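You operate a simulated robot arm through the tools that you are given. There is no shell and no other tool. Be economical: measure what you need, move in short steps, check, and stop when the job is done.

You are at the controls of a simulated two-armed robot. One attempt, no reset.

## Task
Take the red fuse and leave it on the deck of the steel pallet. Take the small eye bolt and leave it on the floor mat of the mast truck. Fetch the clear lens and set it on the deck of the steel pallet. Put the yellow pin on top of the black pad. Fetch the middle eye bolt and set it on the top of the steel table. Fetch the M10 carton from the second shelf from the bottom of the green bay and set it on the black wide pad. Put the black horn in the blue tray. The order is free. Set down upright: carton.

Only the result counts: the job must be done as asked and must still hold three seconds after the hand-in. Knocking over, shifting, dropping, spilling or breaking anything else fails it.

## Robot
Two 6-joint arms with fingered hands on one trunk, on a base that drives. Base frame: it is fixed to the floor where the robot stands at the start and does not move with it; the origin is under the middle of the robot, x ahead of it, y to its left, z up; the surface under the hand at the start is at about z = 0.85. Units: m, rad, N and s.
The left shoulder is at the start at [0.07, 0.168, 1.494], the right one opposite. With the tool pointing down near the work surface each hand reaches from about 0.36 to 0.62 m from the robot's upright axis, wherever it stands, measured 20 degrees to its own side. Places, roughly: black horn (7x7x5 cm) [5.1, 1.2, 0.6]; black pad (16x6x5 cm) [2.3, 1.4, 0.3]; blue tray (20x27x5 cm) [4.7, 1.2, 0.6]; carton [5.25, 1.25, 0.5]; clear lens (9x8x2 cm) [-0.9, 1.3, 0.9]; deck of the steel pallet [-3.2, -1, 0.6]; floor mat of the mast truck (24x40 cm) [-1.74, -2.98, 0.52]; middle eye bolt (4x7x10 cm) [2.3, 1.4, 0.9]; red fuse [0.5, 0, 0.75]; small eye bolt (4x6x9 cm) [0.4, 1.1, 0.5]; top of the steel table [-1, 1.2, 0.9]; wide pad (13x10x3 cm) [5.2, 1.4, 0.6]; yellow pin (3x3x10 cm) [3.1, 1.3, 0.9]. Payload 4 kg a hand.
The tool frame of a hand sits at the grasp point between the pads (the TCP): z along the fingers, y along the line on which they close. The tips reach 0.026 m beyond it. Largest opening 0.132 m; the body of the gripper starts 0.073 m behind the TCP. The gripper is a hand of 3 fingers: y runs from the thumb to the fingers, the wrist lies at [0, 0, -0.224] in the tool frame, and closing takes about 1.5 s.
Orientation is that of the tool frame in the base frame, as a unit quaternion [x, y, z, w]. With the fingers straight down and closing along the base's y, the tool's x points along the base's -x, its y along +y and its z along -z.

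## Interface
- The arms move only by the tool send_rows. It takes "left_commands", "right_commands" or both (then of equal length, played together; a hand with none holds still); each is one flat list of numbers, 7 for each row, row after row: the shift along the base's x, y, z in units of 100 mm (1.0 is 100 mm), then the turn, a rotation vector about the base's x, y, z in units of 120 degrees (1.0 is 120 degrees), then the finger opening in m, from 0 to 0.132. In form: [x, y, z, ax, ay, az, claw, x, y, z, ax, ay, az, claw, ...]. A call has 1 to 10 rows; each row is the pose to reach, as a shift and turn from the pose commanded when the call began. A call with a number of a shift or a turn outside -1 to 1 is refused whole. Rows are played at 5 a second. More than 0.05 m and 0.15 rad between two rows, or a gripper value outside its range, and nothing of the call is played. Where a pose cannot be reached the arm comes as near as it can. A force on the tool above 40 N (or 10 N above the force at the start of the call, whichever is more), or a blocked arm, ends the call early, and 0.2 s more pass. The fingers move at their own pace (about 0.108 m/s each) and stop on an object; they squeeze with about 32 N. The grip force told is the motor's: it shows also when the fingers shut on nothing. Time passes only in rows, and 0.2 s behind the last, so rows that repeat a pose let the fingers close. The reply holds the time, the measured pose of the TCP, the force on the tool along the base axes, the opening and the grip force, in the units named above and with some noise, with the torque about the TCP (base axes, N m) and any sound that the robot's microphone picked up.
- Cameras (640 x 400 px; columns grow to the right, rows downward): "scene" is now at [0.123, -0.0071, 1.6959]; the picture's right is [-0.13, -0.99, 0.00], its down [-0.82, 0.10, -0.57] and it looks along [0.57, -0.07, -0.82] (base axes); focal length 283 px, centre (320, 200). "left" rides on the left gripper at [-0.062, 0.003, -0.092] in its tool frame; the picture's right is [-0.05, -1.00, 0.00], its down [0.83, -0.04, -0.56] and it looks along [0.55, -0.03, 0.83] (tool axes); focal length 230 px, centre (320, 200). "right" rides on the right gripper at [0.062, 0.003, -0.092] in its tool frame; the picture's right is [-0.05, 1.00, 0.00], its down [-0.83, -0.04, -0.56] and it looks along [-0.55, -0.03, 0.83] (tool axes); focal length 230 px, centre (320, 200). There is no depth. A picture from a camera that has moved, and an enlarged one, comes with that camera's place and axes in the base frame and with its lens.
- capture(camera): a new picture of that camera. It takes no simulated time.
- lift_body(by): slides the trunk up (or, below 0, down) by that many m; the arms and the scene camera ride with it, the base frame stays. It gives what a move gives, with no picture.
- roll_base(legs): drives the robot by 1 to 6 legs, each [ahead, left, turn to the left] in m, m and rad, along the robot's own axes; the way and the turn of a leg run together, so that a leg with both is an arc; at most 1.5 m and 3.142 rad a leg. The arms and the cameras ride along, it lands a little off, and it stops where it bumps. It gives what a move gives.
- set_grasp(shape, hand): the hand has 3 fingers and takes this shape, open, in about a second: jaw (thumb against the fingers, like two jaws); tri (thumb and two fingers); tip (a fingertip pinch); poke (one finger out to press); point (the index stretched); flat (the hand flat); cup (the hand cupped); fist (a fist). The gripper value then closes the fingers along that shape, each until it touches; the sizes above hold for jaw. It gives what a move gives, with no picture.
- head_to(pan, tilt): turns the head with the scene camera to pan (to the left, within 1.501 rad either way) and tilt (down, from -0.506 to 1.204), counted from straight ahead of the robot. It gives what a move gives.
- inspect(camera, box): a new picture of the part [left, top, right, bottom] of that camera's present view, enlarged. It takes no simulated time.
- finish_job(): hands the job in; it is judged then, once.

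Work in short steps. Places have to be worked out from the pictures, the camera data and where the tool is seen: move nearer, look again, correct. Check each grasp and each placing, and mend what went wrong. You have 207 turns and 202 pictures in all, those below and enlarged ones among them. Open the grippers and draw the arms clear of the work before you hand the job in, unless the task says otherwise; then end with one line.

The tools are called after "Request:" by a JSON object that holds its "name" and its "arguments". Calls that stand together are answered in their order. send_rows: Moves the arms, as the interface text tells. Its arguments: {"type":"object","properties":{"left_commands":{"type":"array","items":{"type":"number"}},"right_commands":{"type":"array","items":{"type":"number"}}},"required":[]} The other tools are called the same way: lift_body (by) slides the trunk up or down; set_grasp (shape, hand) gives the hand a shape; roll_base (legs) drives the base; head_to (pan, tilt) turns the head that bears the scene camera; capture (camera) takes a picture; inspect (camera, box) takes an enlarged picture of a part of a camera's view; finish_job () hands the job in.

At the start:

```text
clock: 0.0
left_position: [0.5883, 0.1073, 1.158]
left_ee_rot: [0.0, 1.0, 0.0, 0.001]
left_force: [0.2, -0.1, 0.0]
left_ft_torque: [0.02, -0.01, -0.01]
left_gripper_width: 0.1319
left_gripper_force: 0.1
left_shape: jaw
right_position: [0.5055, -0.3744, 1.1035]
right_ee_rot: [0.0, 1.0, 0.001, 0.0]
right_force: [0.4, -1.0, 0.3]
right_ft_torque: [-0.03, 0.04, -0.02]
right_gripper_width: 0.1318
right_gripper_force: 0.0
right_shape: jaw
trunk travel left (down, up): [-0.94, 0.0]
robot x, y, heading: [0.0017, -0.0015, -0.004]
head pan, tilt: [-0.126, 0.963]
```

scene: 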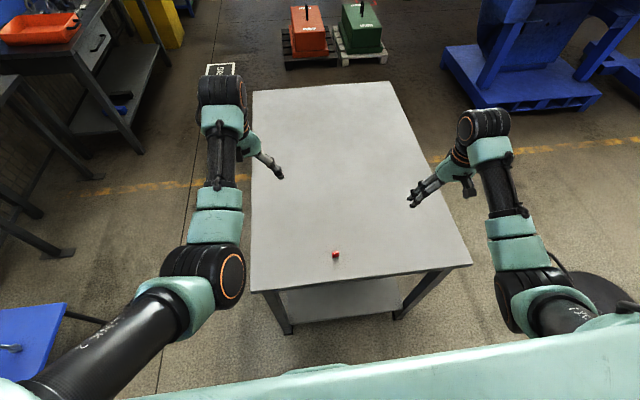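
right: 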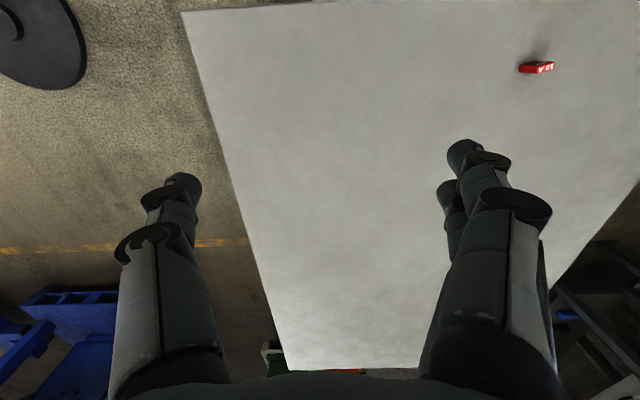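
left: 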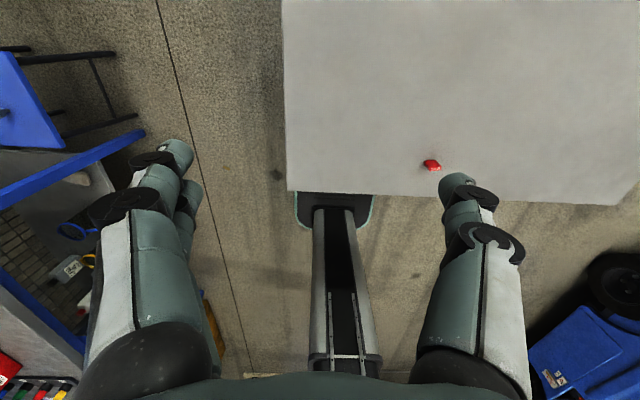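

The fuse triangulates to about (0.485, -0.10, 0.86). I'll take closer looks at it and then look around with the head.

Request:
{"name": "inspect", "arguments": {"camera": "right", "box": [490, 40, 590, 102]}}

Request:
{"name": "inspect", "arguments": {"camera": "scene", "box": [300, 230, 380, 280]}}

Request:
{"name": "head_to", "arguments": {"pan": 0.7, "tilt": 0.5}}

Request:
{"name": "capture", "arguments": {"camera": "scene"}}

Request:
{"name": "head_to", "arguments": {"pan": 1.5, "tilt": 0.6}}

Request:
{"name": "capture", "arguments": {"camera": "scene"}}

Request:
{"name": "head_to", "arguments": {"pan": -1.2, "tilt": 0.5}}

Request:
{"name": "capture", "arguments": {"camera": "scene"}}

```text
6.40 times, centred on (540, 71) of right
camera zoom: at [0.4454, -0.3709, 1.1963], right [0.05, 1.0, 0.0], down [0.83, -0.04, 0.56], along [0.55, -0.03, -0.83], focal length 1472 px, centre (-1088, 1026)
```

zoom: 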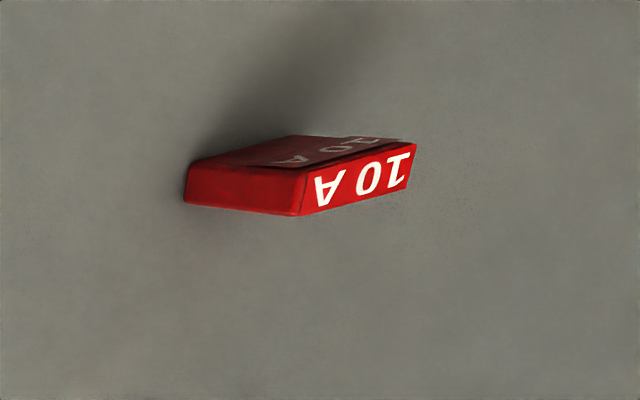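

```text
8.00 times, centred on (340, 255) of scene
camera zoom: at [0.123, -0.0071, 1.6959], right [-0.13, -0.99, 0.0], down [-0.82, 0.1, -0.57], along [0.57, -0.07, -0.82], focal length 2263 px, centre (160, -240)
```

zoom: 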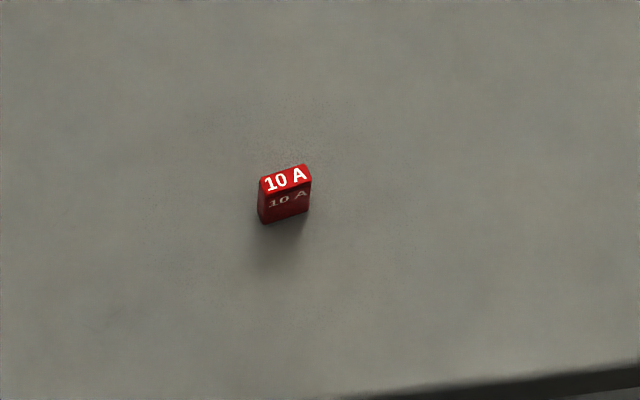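

```text
clock: 1.1
left_position: [0.588, 0.1076, 1.1591]
left_ee_rot: [0.0, 1.0, 0.0, 0.0]
left_force: [-0.3, -0.3, -0.1]
left_ft_torque: [-0.03, 0.02, -0.01]
left_gripper_width: 0.1318
left_gripper_force: 0.1
left_shape: jaw
right_position: [0.506, -0.3754, 1.1026]
right_ee_rot: [-0.001, 1.0, 0.001, 0.0]
right_force: [0.4, -0.3, 0.3]
right_ft_torque: [0.02, -0.03, 0.02]
right_gripper_width: 0.1317
right_gripper_force: 0.0
right_shape: jaw
trunk travel left (down, up): [-0.94, 0.0]
robot x, y, heading: [-0.0044, 0.0006, 0.001]
head pan, tilt: [0.7, 0.499]
```

```text
196 pictures are left
camera scene: at [0.1214, 0.0604, 1.7345], right [0.64, -0.77, 0.0], down [-0.37, -0.31, -0.88], along [0.67, 0.56, -0.48], focal length 283 px, centre (320, 200)
```

scene: 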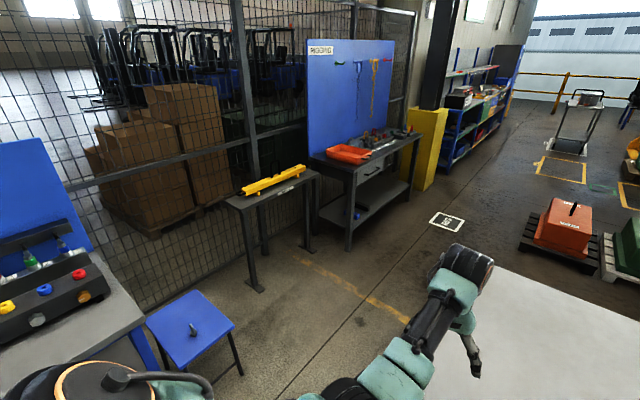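

```text
clock: 2.3
left_position: [0.5892, 0.1076, 1.158]
left_ee_rot: [0.0, 1.0, 0.0, 0.0]
left_force: [0.0, 0.2, 0.2]
left_ft_torque: [0.0, 0.04, -0.01]
left_gripper_width: 0.1318
left_gripper_force: 0.0
left_shape: jaw
right_position: [0.5055, -0.3737, 1.1018]
right_ee_rot: [-0.001, 1.0, 0.0, 0.0]
right_force: [-0.6, -0.4, -0.6]
right_ft_torque: [0.02, 0.0, 0.02]
right_gripper_width: 0.1318
right_gripper_force: 0.1
right_shape: jaw
trunk travel left (down, up): [-0.94, 0.0]
robot x, y, heading: [-0.0002, -0.0017, 0.0]
head pan, tilt: [1.499, 0.6]
```

```text
195 pictures are left
camera scene: at [0.0581, 0.09, 1.7254], right [1.0, -0.07, 0.0], down [-0.04, -0.56, -0.83], along [0.06, 0.82, -0.56], focal length 283 px, centre (320, 200)
```

scene: 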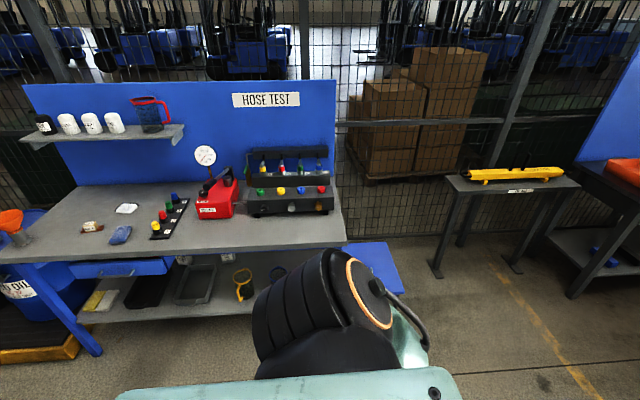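

```text
clock: 4.7
left_position: [0.5884, 0.1076, 1.1582]
left_ee_rot: [0.0, 1.0, 0.0, 0.0]
left_force: [0.7, 0.4, 0.6]
left_ft_torque: [-0.06, -0.03, 0.0]
left_gripper_width: 0.1316
left_gripper_force: 0.1
left_shape: jaw
right_position: [0.5055, -0.3762, 1.1026]
right_ee_rot: [0.0, 1.0, 0.0, 0.0]
right_force: [0.6, 0.0, 0.4]
right_ft_torque: [-0.01, 0.01, -0.02]
right_gripper_width: 0.1319
right_gripper_force: 0.2
right_shape: jaw
trunk travel left (down, up): [-0.94, 0.0]
robot x, y, heading: [-0.0016, -0.0006, 0.002]
head pan, tilt: [-1.201, 0.499]
```

```text
194 pictures are left
camera scene: at [0.0847, -0.0829, 1.7345], right [-0.93, -0.36, 0.0], down [-0.17, 0.45, -0.88], along [0.32, -0.82, -0.48], focal length 283 px, centre (320, 200)
```

scene: 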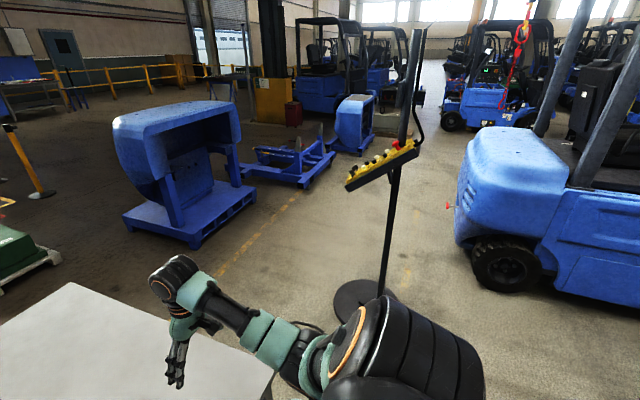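

The fuse stands upright, about 2 cm wide, at (0.483, -0.102), turned about 8° from the base axes. I'll move the right hand above it in steps, and the left hand aside.

Request:
{"name": "send_rows", "arguments": {"right_commands": [-0.1, 0.4, 0, 0, 0, 0.03, 0.132, -0.2, 0.8, 0, 0, 0, 0.07, 0.132, -0.2, 1.0, -0.3, 0, 0, 0.07, 0.132], "left_commands": [0, 0.4, 0, 0, 0, 0, 0.132, 0, 0.8, 0, 0, 0, 0, 0.132, 0, 1.0, 0, 0, 0, 0, 0.132]}}

Request:
{"name": "send_rows", "arguments": {"right_commands": [0, 0.4, 0, 0, 0, 0, 0.132, 0, 0.8, 0, 0, 0, 0, 0.132, 0, 1.0, -0.3, 0, 0, 0, 0.132]}}

Request:
{"name": "send_rows", "arguments": {"right_commands": [0, 0.4, -0.2, 0, 0, 0, 0.08, 0, 0.71, -0.4, 0, 0, 0, 0.08, 0, 0.71, -0.4, 0, 0, 0, 0.08]}}

Request:
{"name": "capture", "arguments": {"camera": "right"}}

```text
clock: 5.5
left_position: [0.5953, 0.208, 1.1503]
left_ee_rot: [0.0, 1.0, -0.001, 0.001]
left_force: [0.1, -0.8, 0.5]
left_ft_torque: [-0.03, 0.02, 0.03]
left_gripper_width: 0.1319
left_gripper_force: 0.1
left_shape: jaw
left hand out of reach, approached as far as the arm can: row 1, 2, 3
right_position: [0.4867, -0.2743, 1.0722]
right_ee_rot: [-0.073, 0.997, 0.0, -0.001]
right_force: [-0.1, 1.4, -0.6]
right_ft_torque: [-0.02, -0.01, -0.03]
right_gripper_width: 0.1319
right_gripper_force: 0.1
right_shape: jaw
right hand out of reach, approached as far as the arm can: row 2
trunk travel left (down, up): [-0.94, 0.0]
robot x, y, heading: [-0.001, -0.0028, -0.002]
head pan, tilt: [-1.201, 0.499]
```

```text
clock: 6.3
left_position: [0.5961, 0.2073, 1.1504]
left_ee_rot: [0.0, 1.0, 0.001, 0.002]
left_force: [0.8, -0.7, -0.5]
left_ft_torque: [0.03, -0.01, -0.02]
left_gripper_width: 0.1318
left_gripper_force: 0.0
left_shape: jaw
right_position: [0.4863, -0.1768, 1.0432]
right_ee_rot: [-0.073, 0.997, -0.003, 0.001]
right_force: [-0.4, 0.0, 0.3]
right_ft_torque: [0.02, 0.01, -0.06]
right_gripper_width: 0.1321
right_gripper_force: 0.0
right_shape: jaw
trunk travel left (down, up): [-0.94, 0.0]
robot x, y, heading: [0.0009, 0.0031, -0.002]
head pan, tilt: [-1.201, 0.499]
```

```text
clock: 7.0
left_position: [0.5953, 0.2054, 1.1528]
left_ee_rot: [0.0, 1.0, 0.001, 0.001]
left_force: [0.5, 0.8, 0.9]
left_ft_torque: [0.01, 0.02, 0.0]
left_gripper_width: 0.1322
left_gripper_force: 0.0
left_shape: jaw
right_position: [0.4952, -0.2009, 0.9924]
right_ee_rot: [-0.054, 0.995, -0.079, 0.0]
right_force: [0.0, -0.8, 0.5]
right_ft_torque: [0.01, 0.02, 0.0]
right_gripper_width: 0.0804
right_gripper_force: 0.0
right_shape: jaw
trunk travel left (down, up): [-0.94, 0.0]
robot x, y, heading: [-0.0013, -0.0029, 0.001]
head pan, tilt: [-1.201, 0.499]
stopped in row 3 (right hand): the arm was blocked; the commanded pose is now the measured one
```

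```text
193 pictures are left
camera right: at [0.4336, -0.1897, 1.0857], right [-0.06, 0.99, -0.16], down [0.83, 0.13, 0.55], along [0.56, -0.1, -0.82], focal length 230 px, centre (320, 200)
```

right: 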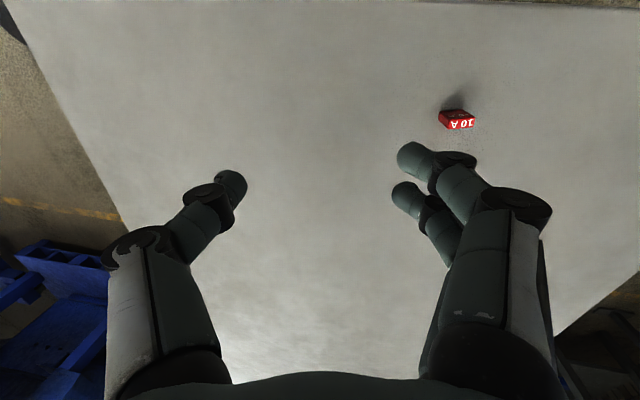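

The arm was blocked when reaching that far inward, so I'll level the hand again and shift the base left to bring the fuse to the hand's natural side.

Request:
{"name": "send_rows", "arguments": {"right_commands": [0, -0.1, 0.1, 0.04, 0, 0, 0.08, 0, -0.2, 0.2, 0.075, 0.004, 0, 0.08, 0, -0.2, 0.2, 0.075, 0.004, 0, 0.08]}}

Request:
{"name": "roll_base", "arguments": {"legs": [[0, 0.11, 0]]}}

Request:
{"name": "capture", "arguments": {"camera": "right"}}

```text
clock: 7.8
left_position: [0.5964, 0.2085, 1.1506]
left_ee_rot: [-0.001, 1.0, 0.001, 0.001]
left_force: [0.1, 0.4, -0.4]
left_ft_torque: [-0.01, 0.0, -0.01]
left_gripper_width: 0.132
left_gripper_force: 0.0
left_shape: jaw
right_position: [0.4943, -0.2176, 1.0135]
right_ee_rot: [-0.055, 0.999, 0.002, 0.001]
right_force: [-0.9, 0.1, 0.4]
right_ft_torque: [-0.01, 0.01, 0.02]
right_gripper_width: 0.0804
right_gripper_force: 0.0
right_shape: jaw
trunk travel left (down, up): [-0.94, 0.0]
robot x, y, heading: [-0.0029, -0.0024, 0.005]
head pan, tilt: [-1.201, 0.499]
```

```text
clock: 8.9
left_position: [0.5967, 0.3108, 1.1521]
left_ee_rot: [0.001, 1.0, 0.001, 0.001]
left_force: [-0.8, -0.8, 0.0]
left_ft_torque: [0.0, 0.03, 0.02]
left_gripper_width: 0.1318
left_gripper_force: 0.0
left_shape: jaw
right_position: [0.4938, -0.1133, 1.0111]
right_ee_rot: [-0.054, 0.999, 0.004, 0.0]
right_force: [0.2, 0.5, 0.6]
right_ft_torque: [0.02, 0.04, 0.01]
right_gripper_width: 0.0803
right_gripper_force: 0.1
right_shape: jaw
trunk travel left (down, up): [-0.94, 0.0]
robot x, y, heading: [-0.0009, 0.1119, -0.002]
head pan, tilt: [-1.201, 0.499]
```

```text
192 pictures are left
camera right: at [0.4327, -0.1171, 1.1059], right [-0.05, 1.0, 0.01], down [0.83, 0.04, 0.56], along [0.55, 0.04, -0.83], focal length 230 px, centre (320, 200)
```

right: 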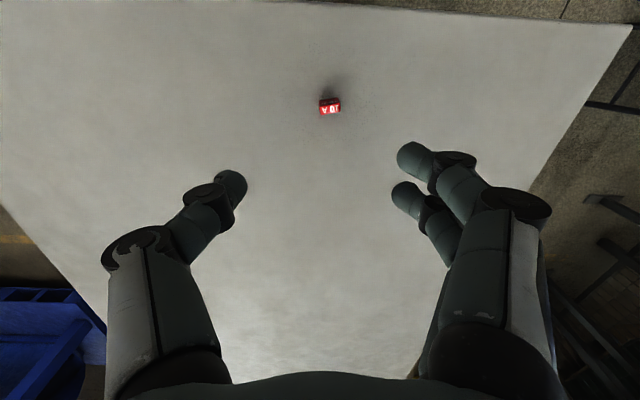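

The fuse again comes out at (0.482, -0.102). I'll descend above it and check before the last 3 cm.

Request:
{"name": "send_rows", "arguments": {"right_commands": [-0.12, 0.11, 0, 0, 0, 0.02, 0.08, -0.12, 0.11, -0.4, 0, 0, 0.02, 0.08, -0.12, 0.11, -0.8, 0, 0, 0.02, 0.06, -0.12, 0.11, -0.95, 0, 0, 0.02, 0.06]}}

Request:
{"name": "capture", "arguments": {"camera": "right"}}

```text
clock: 9.9
left_position: [0.5965, 0.3154, 1.152]
left_ee_rot: [0.001, 1.0, 0.0, 0.001]
left_force: [0.7, 0.2, -0.1]
left_ft_torque: [0.01, -0.02, -0.02]
left_gripper_width: 0.132
left_gripper_force: 0.2
left_shape: jaw
right_position: [0.4818, -0.0999, 0.9206]
right_ee_rot: [-0.074, 0.997, 0.001, 0.0]
right_force: [0.4, 1.2, -0.4]
right_ft_torque: [-0.01, 0.0, 0.0]
right_gripper_width: 0.0609
right_gripper_force: 0.1
right_shape: jaw
trunk travel left (down, up): [-0.94, 0.0]
robot x, y, heading: [0.0013, 0.1085, -0.001]
head pan, tilt: [-1.201, 0.499]
```

```text
191 pictures are left
camera right: at [0.4201, -0.1046, 1.0125], right [-0.1, 1.0, 0.0], down [0.83, 0.08, 0.56], along [0.55, 0.06, -0.83], focal length 230 px, centre (320, 200)
```

right: 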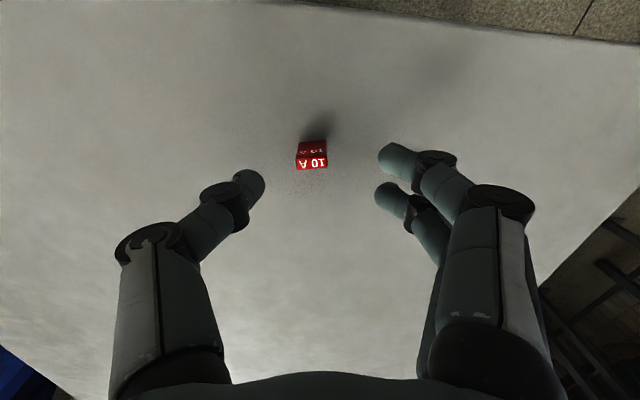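

Aligned within 3 mm; going down and closing.

Request:
{"name": "send_rows", "arguments": {"right_commands": [0.02, -0.03, -0.2, 0, 0, 0, 0.06, 0.02, -0.03, -0.39, 0, 0, 0, 0.06, 0.02, -0.03, -0.39, 0, 0, 0, 0.01, 0.02, -0.03, -0.39, 0, 0, 0, 0.0, 0.02, -0.03, -0.39, 0, 0, 0, 0.0, 0.02, -0.03, -0.39, 0, 0, 0, 0.0]}}

Request:
{"name": "capture", "arguments": {"camera": "right"}}

```text
clock: 11.3
left_position: [0.597, 0.314, 1.1518]
left_ee_rot: [0.001, 1.0, 0.0, 0.001]
left_force: [0.0, -0.6, 0.2]
left_ft_torque: [0.01, 0.03, 0.0]
left_gripper_width: 0.132
left_gripper_force: 0.0
left_shape: jaw
right_position: [0.4853, -0.1024, 0.8814]
right_ee_rot: [-0.074, 0.997, 0.002, 0.001]
right_force: [0.9, 0.8, -0.6]
right_ft_torque: [0.03, 0.02, -0.01]
right_gripper_width: 0.0046
right_gripper_force: 32.1
right_shape: jaw
trunk travel left (down, up): [-0.94, 0.0]
robot x, y, heading: [-0.0007, 0.1106, 0.001]
head pan, tilt: [-1.201, 0.499]
```

```text
190 pictures are left
camera right: at [0.4234, -0.1082, 0.9737], right [-0.1, 1.0, 0.0], down [0.83, 0.08, 0.56], along [0.55, 0.06, -0.83], focal length 230 px, centre (320, 200)
```

right: 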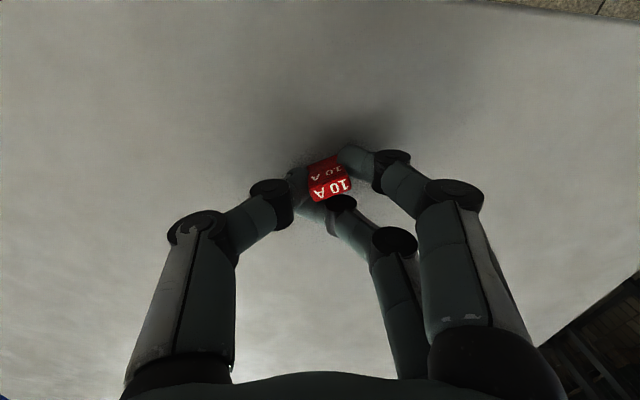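

The fuse seems pinched between thumb and one finger, slightly turned. Lift and check.

Request:
{"name": "send_rows", "arguments": {"right_commands": [0, 0, 0.2, 0, 0, 0, 0.0, 0, 0, 0.5, 0, 0, 0, 0.0, 0, 0, 1.0, 0, 0, 0, 0.0]}}

Request:
{"name": "capture", "arguments": {"camera": "right"}}

```text
clock: 12.2
left_position: [0.5964, 0.3146, 1.151]
left_ee_rot: [0.001, 1.0, -0.001, 0.001]
left_force: [0.2, 0.7, -0.2]
left_ft_torque: [0.01, 0.0, 0.0]
left_gripper_width: 0.1317
left_gripper_force: 0.0
left_shape: jaw
right_position: [0.485, -0.1008, 0.9796]
right_ee_rot: [-0.075, 0.997, 0.001, 0.0]
right_force: [-0.3, 0.2, -0.5]
right_ft_torque: [0.02, 0.0, -0.01]
right_gripper_width: 0.0048
right_gripper_force: 32.0
right_shape: jaw
trunk travel left (down, up): [-0.94, 0.0]
robot x, y, heading: [0.0021, 0.1081, 0.003]
head pan, tilt: [-1.201, 0.499]
```

```text
189 pictures are left
camera right: at [0.4242, -0.1078, 1.0724], right [-0.1, 1.0, 0.0], down [0.83, 0.08, 0.55], along [0.55, 0.06, -0.83], focal length 230 px, centre (320, 200)
```

right: 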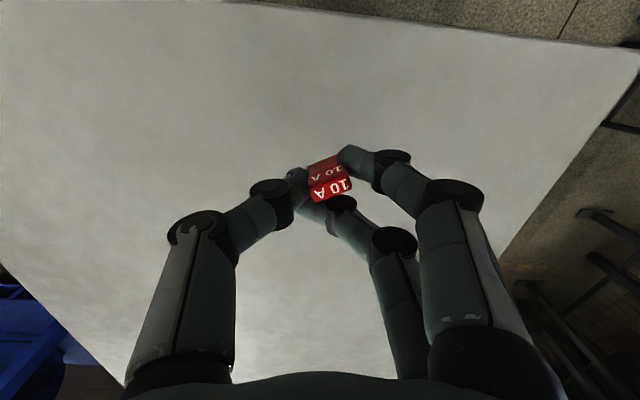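

The fuse is firmly held. Next is the small eye bolt on the blue stool (about (0.42, 1.13), top ≈0.47) with the left hand: back out from the table, strafe left, drive ahead, then turn toward the stool.

Request:
{"name": "roll_base", "arguments": {"legs": [[-0.45, 0, 0], [0, 0.39, 0], [1.3, 0, 0]]}}

Request:
{"name": "roll_base", "arguments": {"legs": [[0, 0, 2.094], [0.2, -0.12, 0]]}}

Request:
{"name": "head_to", "arguments": {"pan": 0.3, "tilt": 0.95}}

Request:
{"name": "capture", "arguments": {"camera": "scene"}}

Request:
{"name": "capture", "arguments": {"camera": "left"}}

```text
clock: 23.1
left_position: [1.4663, 0.6985, 1.1515]
left_ee_rot: [0.001, 1.0, 0.0, 0.001]
left_force: [1.1, 0.2, -0.1]
left_ft_torque: [0.0, 0.01, -0.03]
left_gripper_width: 0.1319
left_gripper_force: 0.0
left_shape: jaw
right_position: [1.3567, 0.281, 0.9792]
right_ee_rot: [-0.075, 0.997, 0.002, 0.0]
right_force: [-0.2, -0.8, -0.3]
right_ft_torque: [0.01, 0.02, -0.01]
right_gripper_width: 0.0046
right_gripper_force: 32.0
right_shape: jaw
trunk travel left (down, up): [-0.94, 0.0]
robot x, y, heading: [0.878, 0.4912, 0.001]
head pan, tilt: [-1.201, 0.499]
```

```text
clock: 29.8
left_position: [0.3989, 1.1334, 1.1523]
left_ee_rot: [0.866, -0.5, -0.001, -0.002]
left_force: [-0.2, -0.5, 0.5]
left_ft_torque: [0.03, 0.01, -0.03]
left_gripper_width: 0.1315
left_gripper_force: 0.1
left_shape: jaw
right_position: [0.8149, 1.2467, 0.9803]
right_ee_rot: [0.901, -0.434, -0.002, 0.0]
right_force: [-0.1, 0.1, 0.4]
right_ft_torque: [0.02, 0.01, 0.04]
right_gripper_width: 0.0046
right_gripper_force: 31.9
right_shape: jaw
trunk travel left (down, up): [-0.94, 0.0]
robot x, y, heading: [0.8784, 0.7225, 2.096]
head pan, tilt: [-1.201, 0.499]
```

```text
clock: 31.4
left_position: [0.3988, 1.1373, 1.1502]
left_ee_rot: [0.866, -0.5, 0.0, 0.0]
left_force: [0.3, -0.1, 0.2]
left_ft_torque: [0.02, -0.02, 0.01]
left_gripper_width: 0.132
left_gripper_force: 0.0
left_shape: jaw
right_position: [0.8154, 1.2495, 0.9789]
right_ee_rot: [0.901, -0.434, -0.001, 0.001]
right_force: [0.4, 0.0, -0.4]
right_ft_torque: [0.0, 0.03, 0.01]
right_gripper_width: 0.0044
right_gripper_force: 31.8
right_shape: jaw
trunk travel left (down, up): [-0.94, 0.0]
robot x, y, heading: [0.8782, 0.7232, 2.093]
head pan, tilt: [0.3, 0.949]
```

```text
188 pictures are left
camera scene: at [0.7988, 0.8196, 1.697], right [0.68, 0.73, 0.0], down [0.6, -0.55, -0.58], along [-0.43, 0.4, -0.81], focal length 283 px, centre (320, 200)
```

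scene: 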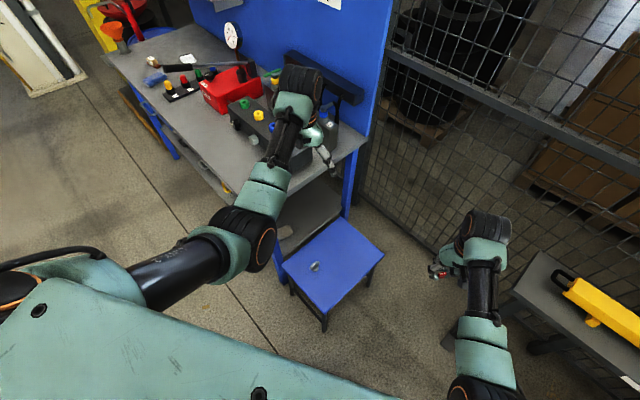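

```text
187 pictures are left
camera left: at [0.366, 1.1886, 1.2445], right [0.84, 0.54, 0.0], down [0.45, -0.7, 0.55], along [0.3, -0.46, -0.83], focal length 230 px, centre (320, 200)
```

left: 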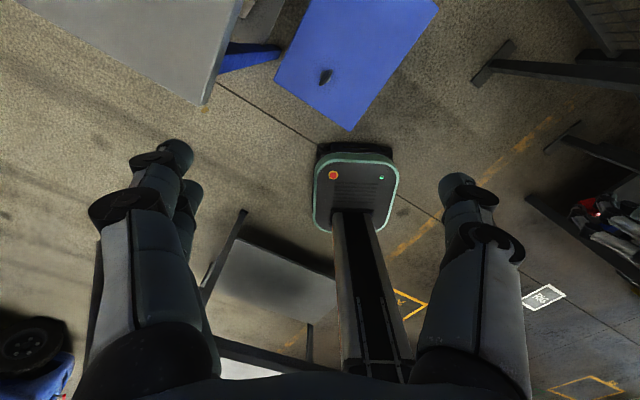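

The bolt stands on the stool at about (0.42, 1.143), nearly under the left hand. I'll inspect its shape before lowering.

Request:
{"name": "inspect", "arguments": {"camera": "left", "box": [276, 45, 376, 107]}}

Request:
{"name": "inspect", "arguments": {"camera": "scene", "box": [265, 235, 365, 297]}}

Request:
{"name": "lift_body", "arguments": {"by": -0.4}}

Request:
{"name": "capture", "arguments": {"camera": "left"}}

Request:
{"name": "capture", "arguments": {"camera": "scene"}}

```text
6.40 times, centred on (326, 76) of left
camera zoom: at [0.366, 1.1886, 1.2445], right [0.84, 0.54, 0.0], down [0.45, -0.7, 0.55], along [0.3, -0.46, -0.83], focal length 1472 px, centre (282, 994)
```

zoom: 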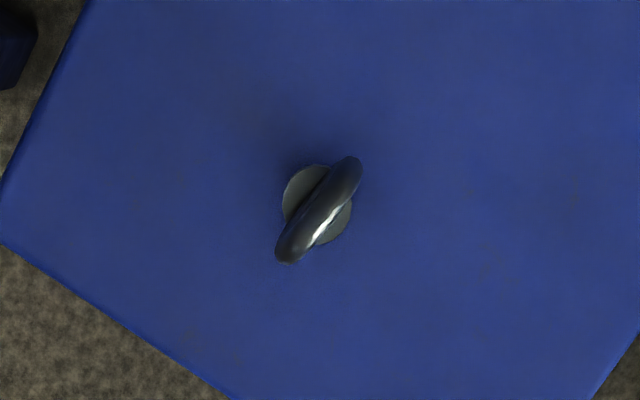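

```text
6.40 times, centred on (315, 266) of scene
camera zoom: at [0.7988, 0.8196, 1.697], right [0.68, 0.73, 0.0], down [0.6, -0.55, -0.58], along [-0.43, 0.4, -0.81], focal length 1811 px, centre (352, -222)
```

zoom: 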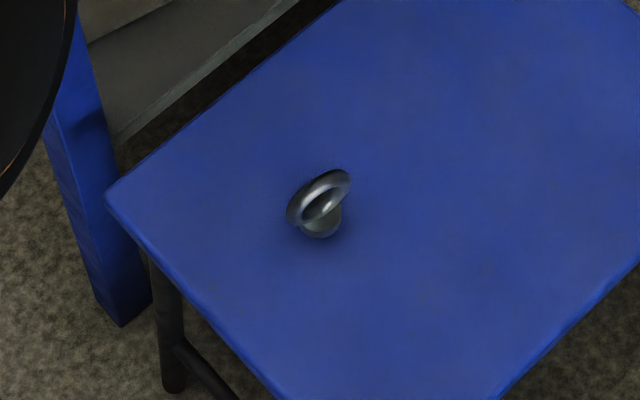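

```text
clock: 35.2
left_position: [0.3989, 1.1363, 0.7511]
left_ee_rot: [0.866, -0.5, -0.001, 0.0]
left_force: [0.0, 0.7, -0.4]
left_ft_torque: [-0.03, -0.01, 0.0]
left_gripper_width: 0.1318
left_gripper_force: 0.1
left_shape: jaw
right_position: [0.8161, 1.2503, 0.5777]
right_ee_rot: [0.901, -0.433, -0.001, 0.002]
right_force: [-0.3, -0.1, 0.1]
right_ft_torque: [-0.01, -0.01, 0.0]
right_gripper_width: 0.0046
right_gripper_force: 31.9
right_shape: jaw
trunk travel left (down, up): [-0.54, 0.4]
robot x, y, heading: [0.8758, 0.7268, 2.096]
head pan, tilt: [0.3, 0.949]
```

```text
184 pictures are left
camera left: at [0.3661, 1.1882, 0.8447], right [0.84, 0.54, 0.0], down [0.45, -0.7, 0.55], along [0.3, -0.46, -0.83], focal length 230 px, centre (320, 200)
```

left: 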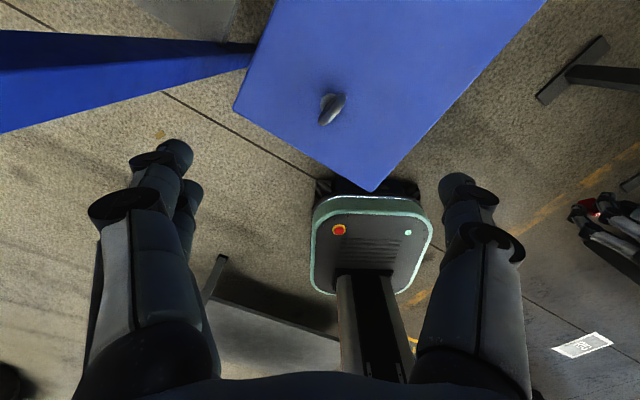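

```text
183 pictures are left
camera scene: at [0.7989, 0.8191, 1.297], right [0.68, 0.73, 0.0], down [0.6, -0.55, -0.58], along [-0.43, 0.4, -0.81], focal length 283 px, centre (320, 200)
```

scene: 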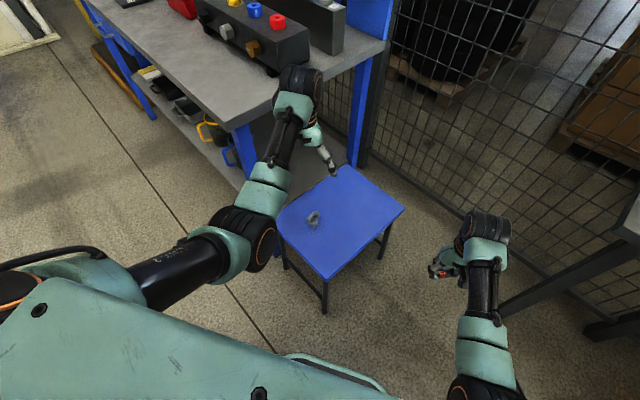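

Bolt axis ≈(0.420, 1.140) with its ring lying along base y, so I turn the left hand by -30° to close along x and come down 10 cm.

Request:
{"name": "send_rows", "arguments": {"left_commands": [0.05, 0.02, 0, 0, 0, -0.065, 0.132, 0.1, 0.03, 0, 0, 0, -0.13, 0.132, 0.15, 0.04, 0, 0, 0, -0.19, 0.1, 0.21, 0.04, 0, 0, 0, -0.25, 0.08, 0.21, 0.04, -0.4, 0, 0, -0.25, 0.08, 0.21, 0.04, -0.8, 0, 0, -0.25, 0.08, 0.21, 0.04, -0.8, 0, 0, -0.25, 0.08]}}

Request:
{"name": "capture", "arguments": {"camera": "left"}}

Request:
{"name": "capture", "arguments": {"camera": "scene"}}

```text
clock: 36.8
left_position: [0.4202, 1.1402, 0.6723]
left_ee_rot: [-0.707, 0.707, 0.001, 0.001]
left_force: [0.2, 0.3, 0.7]
left_ft_torque: [0.03, 0.0, 0.03]
left_gripper_width: 0.0805
left_gripper_force: 0.1
left_shape: jaw
left hand out of reach, approached as far as the arm can: row 4
right_position: [0.8151, 1.2504, 0.5784]
right_ee_rot: [0.901, -0.433, 0.0, 0.002]
right_force: [0.7, -1.2, 0.0]
right_ft_torque: [0.0, -0.01, 0.02]
right_gripper_width: 0.0048
right_gripper_force: 31.7
right_shape: jaw
trunk travel left (down, up): [-0.54, 0.4]
robot x, y, heading: [0.8773, 0.7257, 2.096]
head pan, tilt: [0.3, 0.949]
```

```text
182 pictures are left
camera left: at [0.4179, 1.2016, 0.7656], right [1.0, 0.05, 0.0], down [0.04, -0.83, 0.55], along [0.03, -0.55, -0.83], focal length 230 px, centre (320, 200)
```

left: 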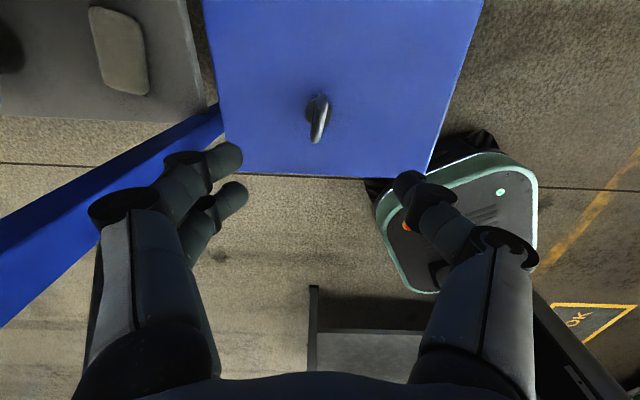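

```text
181 pictures are left
camera scene: at [0.799, 0.8191, 1.297], right [0.68, 0.73, 0.0], down [0.6, -0.55, -0.58], along [-0.43, 0.4, -0.81], focal length 283 px, centre (320, 200)
```

scene: 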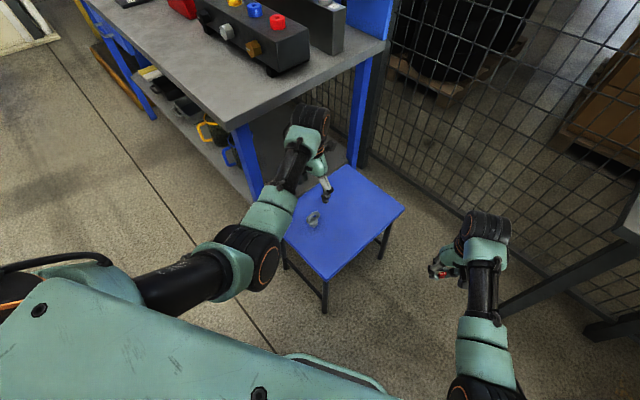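

Bolt at ≈(0.418, 1.144). Descending further to straddle the ring.

Request:
{"name": "send_rows", "arguments": {"left_commands": [-0.02, 0.04, -0.3, 0, 0, 0, 0.08, -0.02, 0.04, -0.6, 0, 0, 0, 0.08, -0.02, 0.04, -0.9, 0, 0, 0, 0.08, -0.02, 0.04, -0.9, 0, 0, 0, 0.08]}}

Request:
{"name": "capture", "arguments": {"camera": "left"}}

Request:
{"name": "inspect", "arguments": {"camera": "scene", "box": [240, 100, 420, 260]}}

```text
clock: 37.8
left_position: [0.4188, 1.1456, 0.5819]
left_ee_rot: [-0.707, 0.707, 0.001, 0.0]
left_force: [0.5, 0.7, 0.9]
left_ft_torque: [-0.01, -0.02, 0.01]
left_gripper_width: 0.0804
left_gripper_force: 0.2
left_shape: jaw
right_position: [0.8157, 1.2495, 0.5778]
right_ee_rot: [0.901, -0.434, -0.002, 0.001]
right_force: [0.1, 0.3, -0.4]
right_ft_torque: [0.0, 0.01, -0.04]
right_gripper_width: 0.0043
right_gripper_force: 31.3
right_shape: jaw
trunk travel left (down, up): [-0.54, 0.4]
robot x, y, heading: [0.8803, 0.724, 2.096]
head pan, tilt: [0.3, 0.949]
```

```text
180 pictures are left
camera left: at [0.4163, 1.2057, 0.6742], right [1.0, 0.05, 0.0], down [0.04, -0.83, 0.55], along [0.03, -0.55, -0.83], focal length 230 px, centre (320, 200)
```

left: 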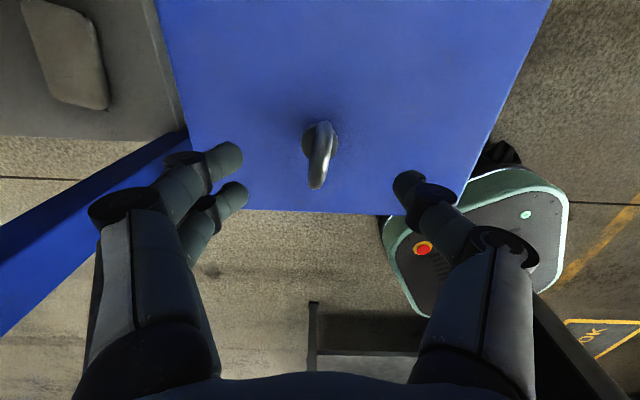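

```text
2.50 times, centred on (330, 180) of scene
camera zoom: at [0.799, 0.819, 1.297], right [0.68, 0.73, 0.0], down [0.6, -0.55, -0.58], along [-0.43, 0.4, -0.81], focal length 707 px, centre (295, 250)
```

zoom: 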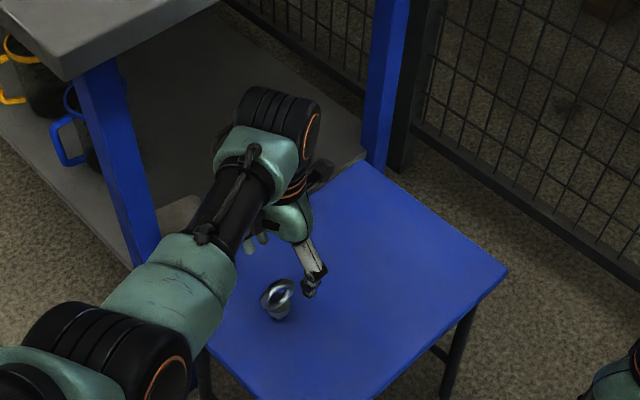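

Well centred; lower to z≈0.52 and close.

Request:
{"name": "send_rows", "arguments": {"left_commands": [0.01, 0, -0.3, 0, 0, 0, 0.08, 0.01, 0, -0.6, 0, 0, 0, 0.08, 0.01, 0, -0.6, 0, 0, 0, 0.03, 0.01, 0, -0.6, 0, 0, 0, 0.0, 0.01, 0, -0.6, 0, 0, 0, 0.0, 0.01, 0, -0.6, 0, 0, 0, 0.0]}}

Request:
{"name": "capture", "arguments": {"camera": "left"}}

Request:
{"name": "send_rows", "arguments": {"left_commands": [0, 0, 0.3, 0, 0, 0, 0.0, 0, 0, 0.6, 0, 0, 0, 0.0, 0, 0, 1.0, 0, 0, 0, 0.0]}}

Request:
{"name": "capture", "arguments": {"camera": "left"}}

```text
clock: 39.2
left_position: [0.418, 1.1455, 0.5206]
left_ee_rot: [-0.707, 0.707, 0.001, 0.0]
left_force: [-1.1, -1.1, 1.9]
left_ft_torque: [-0.03, 0.0, 0.0]
left_gripper_width: 0.0002
left_gripper_force: 31.4
left_shape: jaw
right_position: [0.8153, 1.2483, 0.5785]
right_ee_rot: [0.901, -0.434, -0.001, 0.002]
right_force: [0.5, 0.4, 0.0]
right_ft_torque: [-0.04, 0.05, -0.03]
right_gripper_width: 0.0042
right_gripper_force: 31.9
right_shape: jaw
trunk travel left (down, up): [-0.54, 0.4]
robot x, y, heading: [0.8761, 0.7236, 2.091]
head pan, tilt: [0.3, 0.949]
```

```text
178 pictures are left
camera left: at [0.4155, 1.2068, 0.6137], right [1.0, 0.05, 0.0], down [0.04, -0.83, 0.55], along [0.03, -0.55, -0.83], focal length 230 px, centre (320, 200)
```

left: 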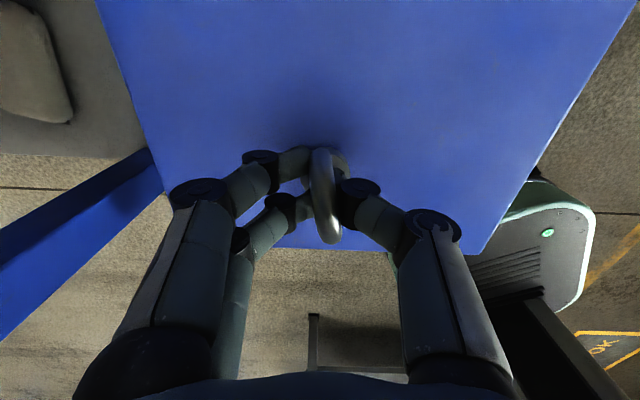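

```text
clock: 40.0
left_position: [0.4183, 1.1451, 0.6218]
left_ee_rot: [0.707, -0.707, -0.001, -0.001]
left_force: [0.4, 0.0, -1.9]
left_ft_torque: [0.02, 0.01, 0.02]
left_gripper_width: 0.0003
left_gripper_force: 31.8
left_shape: jaw
right_position: [0.8148, 1.2503, 0.5793]
right_ee_rot: [0.901, -0.434, -0.001, 0.002]
right_force: [0.0, -1.4, -0.4]
right_ft_torque: [-0.02, 0.02, 0.03]
right_gripper_width: 0.0045
right_gripper_force: 32.6
right_shape: jaw
trunk travel left (down, up): [-0.54, 0.4]
robot x, y, heading: [0.8731, 0.7251, 2.095]
head pan, tilt: [0.3, 0.949]
```

```text
177 pictures are left
camera left: at [0.4161, 1.2057, 0.7145], right [1.0, 0.05, 0.0], down [0.04, -0.83, 0.55], along [0.03, -0.55, -0.83], focal length 230 px, centre (320, 200)
```

left: 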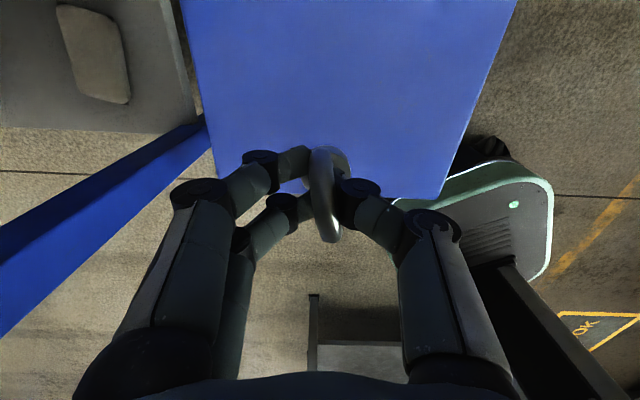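

Bolt is held. Raise the trunk, retreat from the stool, turn to face -x and drive west between the table and the hose bench, then look for the truck and pallet.

Request:
{"name": "lift_body", "arguments": {"by": 0.4}}

Request:
{"name": "roll_base", "arguments": {"legs": [[-0.195, 0.1125, 0], [0, 0, 1.047], [1.5, 0, 0]]}}

Request:
{"name": "head_to", "arguments": {"pan": 0.9, "tilt": 0.4}}

Request:
{"name": "capture", "arguments": {"camera": "scene"}}

Request:
{"name": "head_to", "arguments": {"pan": 0.1, "tilt": 0.4}}

Request:
{"name": "capture", "arguments": {"camera": "scene"}}

```text
clock: 43.8
left_position: [0.4181, 1.1448, 1.0191]
left_ee_rot: [0.707, -0.707, -0.001, -0.001]
left_force: [-1.1, 0.6, -1.6]
left_ft_torque: [0.02, 0.02, 0.01]
left_gripper_width: 0.0001
left_gripper_force: 31.7
left_shape: jaw
right_position: [0.8151, 1.2501, 0.9789]
right_ee_rot: [0.901, -0.434, -0.001, 0.001]
right_force: [-0.1, -0.7, 0.2]
right_ft_torque: [-0.03, -0.03, 0.01]
right_gripper_width: 0.0045
right_gripper_force: 32.2
right_shape: jaw
trunk travel left (down, up): [-0.94, 0.0]
robot x, y, heading: [0.8748, 0.7239, 2.093]
head pan, tilt: [0.3, 0.949]
```

```text
clock: 55.2
left_position: [-1.2079, 0.302, 1.0211]
left_ee_rot: [0.967, -0.256, -0.002, 0.0]
left_force: [-0.1, -0.3, -0.9]
left_ft_torque: [-0.01, 0.03, -0.03]
left_gripper_width: 0.0002
left_gripper_force: 31.9
left_shape: jaw
right_position: [-1.1047, 0.6981, 0.978]
right_ee_rot: [0.997, 0.079, 0.0, 0.002]
right_force: [0.4, 0.6, -0.5]
right_ft_torque: [-0.01, -0.03, 0.0]
right_gripper_width: 0.0044
right_gripper_force: 32.0
right_shape: jaw
trunk travel left (down, up): [-0.94, 0.0]
robot x, y, heading: [-0.6144, 0.492, -3.135]
head pan, tilt: [0.3, 0.949]
```

```text
clock: 56.2
left_position: [-1.2088, 0.2996, 1.0202]
left_ee_rot: [0.966, -0.258, 0.0, 0.0]
left_force: [-0.1, 0.3, -2.0]
left_ft_torque: [-0.03, 0.0, 0.0]
left_gripper_width: 0.0002
left_gripper_force: 31.6
left_shape: jaw
right_position: [-1.105, 0.6974, 0.9782]
right_ee_rot: [0.997, 0.078, 0.001, 0.002]
right_force: [-0.2, 0.3, 1.1]
right_ft_torque: [0.07, 0.0, -0.02]
right_gripper_width: 0.0044
right_gripper_force: 31.4
right_shape: jaw
trunk travel left (down, up): [-0.94, 0.0]
robot x, y, heading: [-0.617, 0.4905, -3.138]
head pan, tilt: [0.901, 0.4]
```

```text
176 pictures are left
camera scene: at [-0.7237, 0.4193, 1.7435], right [-0.79, 0.62, 0.0], down [0.24, 0.31, -0.92], along [-0.57, -0.72, -0.39], focal length 283 px, centre (320, 200)
```

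scene: 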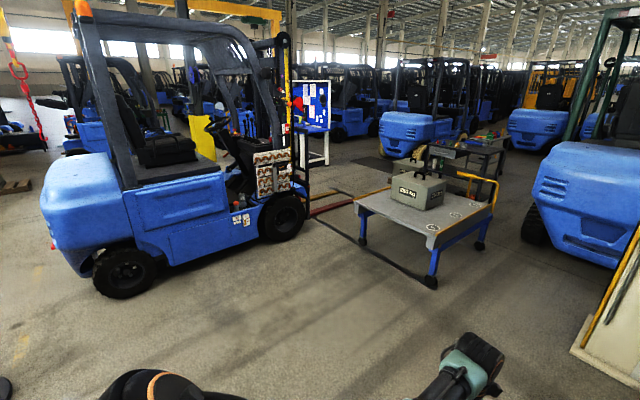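

```text
clock: 57.3
left_position: [-1.2086, 0.301, 1.0214]
left_ee_rot: [0.967, -0.256, -0.001, 0.0]
left_force: [0.9, -0.2, -1.5]
left_ft_torque: [0.0, 0.0, 0.0]
left_gripper_width: 0.0005
left_gripper_force: 32.0
left_shape: jaw
right_position: [-1.1036, 0.6982, 0.9775]
right_ee_rot: [0.997, 0.078, -0.001, 0.002]
right_force: [-0.5, 0.0, -0.1]
right_ft_torque: [-0.01, 0.01, 0.01]
right_gripper_width: 0.0043
right_gripper_force: 32.0
right_shape: jaw
trunk travel left (down, up): [-0.94, 0.0]
robot x, y, heading: [-0.6153, 0.4889, -3.136]
head pan, tilt: [0.099, 0.4]
```

```text
175 pictures are left
camera scene: at [-0.7586, 0.4823, 1.7436], right [-0.11, 0.99, 0.0], down [0.39, 0.04, -0.92], along [-0.92, -0.1, -0.39], focal length 283 px, centre (320, 200)
```

scene: 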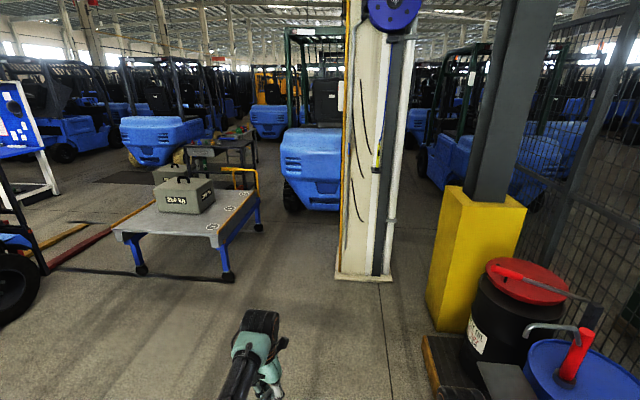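

The trolley ahead at deck ≈(-2.5…, -0.4…-1.4, 0.6) matches the steel pallet. I'll drive diagonally toward its near edge, stopping short, and look.

Request:
{"name": "roll_base", "arguments": {"legs": [[1.0, 1.0, 0], [0.3, 0.38, 0]]}}

Request:
{"name": "head_to", "arguments": {"pan": -0.1, "tilt": 0.7}}

Request:
{"name": "capture", "arguments": {"camera": "scene"}}

```text
clock: 66.9
left_position: [-2.5117, -1.0903, 1.0217]
left_ee_rot: [0.967, -0.255, -0.001, -0.001]
left_force: [0.4, 0.1, -2.1]
left_ft_torque: [0.01, 0.03, -0.03]
left_gripper_width: 0.0
left_gripper_force: 31.7
left_shape: jaw
right_position: [-2.4082, -0.6943, 0.9787]
right_ee_rot: [0.997, 0.08, 0.0, 0.002]
right_force: [-0.1, -0.6, -0.1]
right_ft_torque: [-0.01, 0.05, 0.0]
right_gripper_width: 0.0044
right_gripper_force: 31.8
right_shape: jaw
trunk travel left (down, up): [-0.94, 0.0]
robot x, y, heading: [-1.9174, -0.8987, -3.137]
head pan, tilt: [0.099, 0.4]
```

```text
clock: 67.7
left_position: [-2.514, -1.0931, 1.0205]
left_ee_rot: [0.967, -0.255, -0.001, 0.0]
left_force: [0.4, 0.2, -1.6]
left_ft_torque: [0.03, 0.0, 0.0]
left_gripper_width: 0.0003
left_gripper_force: 32.4
left_shape: jaw
right_position: [-2.4094, -0.6954, 0.9783]
right_ee_rot: [0.997, 0.08, 0.001, 0.0]
right_force: [-0.7, 1.0, -1.0]
right_ft_torque: [-0.05, -0.04, -0.01]
right_gripper_width: 0.0045
right_gripper_force: 31.7
right_shape: jaw
trunk travel left (down, up): [-0.94, 0.0]
robot x, y, heading: [-1.9223, -0.8999, -3.133]
head pan, tilt: [-0.099, 0.7]
```

```text
174 pictures are left
camera scene: at [-2.0563, -0.8927, 1.7168], right [0.09, 1.0, 0.0], down [0.64, -0.06, -0.77], along [-0.76, 0.07, -0.64], focal length 283 px, centre (320, 200)
```

scene: 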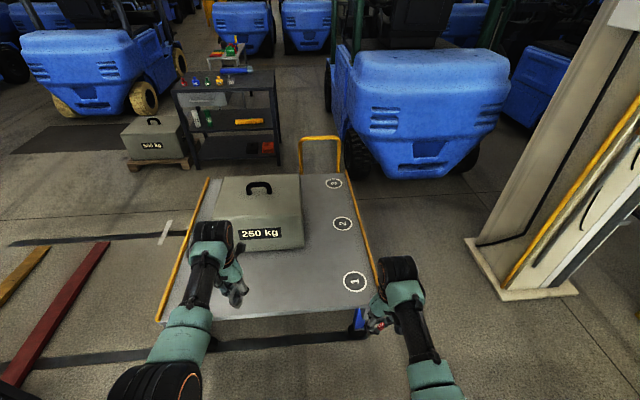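

The deck's near edge is at x≈-2.67 (z≈0.6). I'll drive so the right hand is over free space near (-2.79, -0.87), lower the trunk, and look.

Request:
{"name": "roll_base", "arguments": {"legs": [[0.37, 0.17, 0]]}}

Request:
{"name": "lift_body", "arguments": {"by": -0.25}}

Request:
{"name": "capture", "arguments": {"camera": "right"}}

Request:
{"name": "capture", "arguments": {"camera": "scene"}}

```text
clock: 70.2
left_position: [-2.8761, -1.2733, 1.0222]
left_ee_rot: [0.969, -0.249, 0.0, -0.001]
left_force: [0.6, 0.1, -1.4]
left_ft_torque: [-0.01, 0.04, 0.0]
left_gripper_width: 0.0
left_gripper_force: 31.9
left_shape: jaw
right_position: [-2.7774, -0.8765, 0.9785]
right_ee_rot: [0.996, 0.087, 0.0, 0.002]
right_force: [-0.4, -0.4, -0.5]
right_ft_torque: [0.02, 0.0, -0.01]
right_gripper_width: 0.0045
right_gripper_force: 32.4
right_shape: jaw
trunk travel left (down, up): [-0.94, 0.0]
robot x, y, heading: [-2.2919, -1.0757, -3.116]
head pan, tilt: [-0.099, 0.7]
```

```text
clock: 72.8
left_position: [-2.8767, -1.2741, 0.7705]
left_ee_rot: [0.969, -0.249, -0.001, -0.002]
left_force: [-0.4, 0.3, -2.0]
left_ft_torque: [-0.01, 0.01, 0.0]
left_gripper_width: 0.0001
left_gripper_force: 32.4
left_shape: jaw
right_position: [-2.7781, -0.876, 0.7281]
right_ee_rot: [0.996, 0.087, 0.001, 0.002]
right_force: [0.8, 0.0, 0.1]
right_ft_torque: [0.0, 0.0, -0.03]
right_gripper_width: 0.0046
right_gripper_force: 32.0
right_shape: jaw
trunk travel left (down, up): [-0.69, 0.25]
robot x, y, heading: [-2.2911, -1.0719, -3.121]
head pan, tilt: [-0.099, 0.7]
```

```text
173 pictures are left
camera right: at [-2.7175, -0.8683, 0.8218], right [0.12, -0.99, 0.0], down [-0.83, -0.1, 0.55], along [-0.55, -0.07, -0.83], focal length 230 px, centre (320, 200)
```

right: 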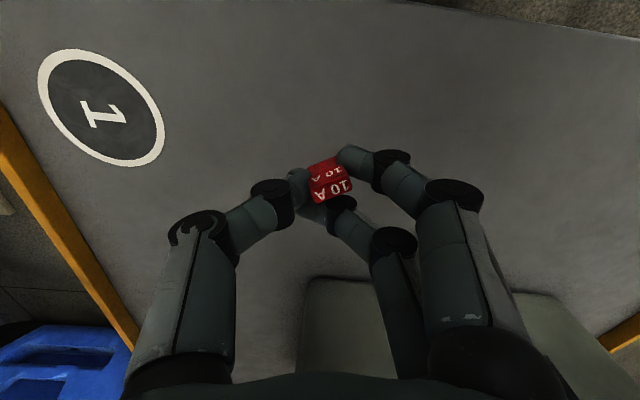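

```text
172 pictures are left
camera scene: at [-2.4232, -1.0684, 1.4668], right [0.08, 1.0, 0.0], down [0.64, -0.05, -0.76], along [-0.76, 0.06, -0.64], focal length 283 px, centre (320, 200)
```

scene: 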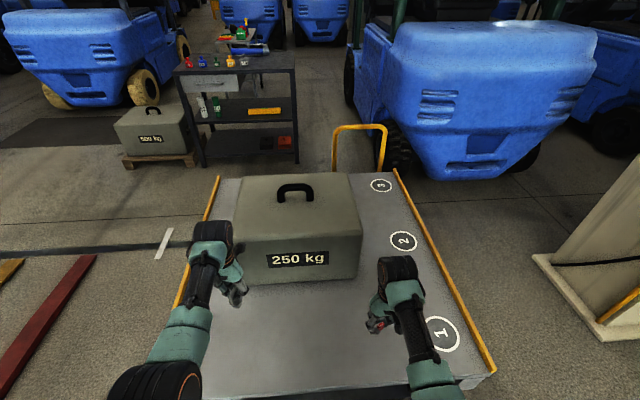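

Deck height triangulates to ≈0.608, fuse bottom is at ≈0.697. Descending 8 cm then small steps feeling for contact.

Request:
{"name": "send_rows", "arguments": {"right_commands": [0, 0, -0.4, 0, 0, 0, 0, 0, 0, -0.75, 0, 0, 0, 0, 0, 0, -0.82, 0, 0, 0, 0, 0, 0, -0.84, 0, 0, 0, 0, 0, 0, -0.86, 0, 0, 0, 0, 0, 0, -0.86, 0, 0, 0, 0]}}

Request:
{"name": "capture", "arguments": {"camera": "right"}}

```text
clock: 74.2
left_position: [-2.878, -1.2736, 0.7711]
left_ee_rot: [0.969, -0.249, -0.001, -0.001]
left_force: [-0.4, 0.0, -2.5]
left_ft_torque: [-0.01, 0.0, 0.0]
left_gripper_width: 0.0002
left_gripper_force: 31.9
left_shape: jaw
right_position: [-2.7792, -0.8769, 0.6416]
right_ee_rot: [0.996, 0.086, 0.002, 0.002]
right_force: [0.5, -0.1, -0.5]
right_ft_torque: [-0.02, 0.01, -0.03]
right_gripper_width: 0.0043
right_gripper_force: 31.4
right_shape: jaw
trunk travel left (down, up): [-0.69, 0.25]
robot x, y, heading: [-2.2915, -1.0779, -3.115]
head pan, tilt: [-0.099, 0.7]
```

```text
171 pictures are left
camera right: at [-2.7174, -0.8687, 0.7346], right [0.12, -0.99, 0.0], down [-0.83, -0.1, 0.55], along [-0.55, -0.07, -0.83], focal length 230 px, centre (320, 200)
```

right: 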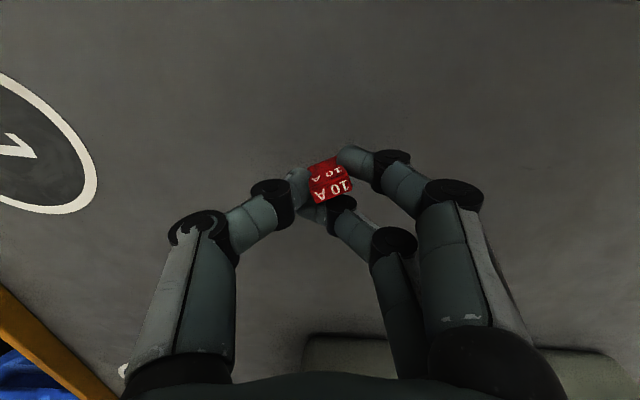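

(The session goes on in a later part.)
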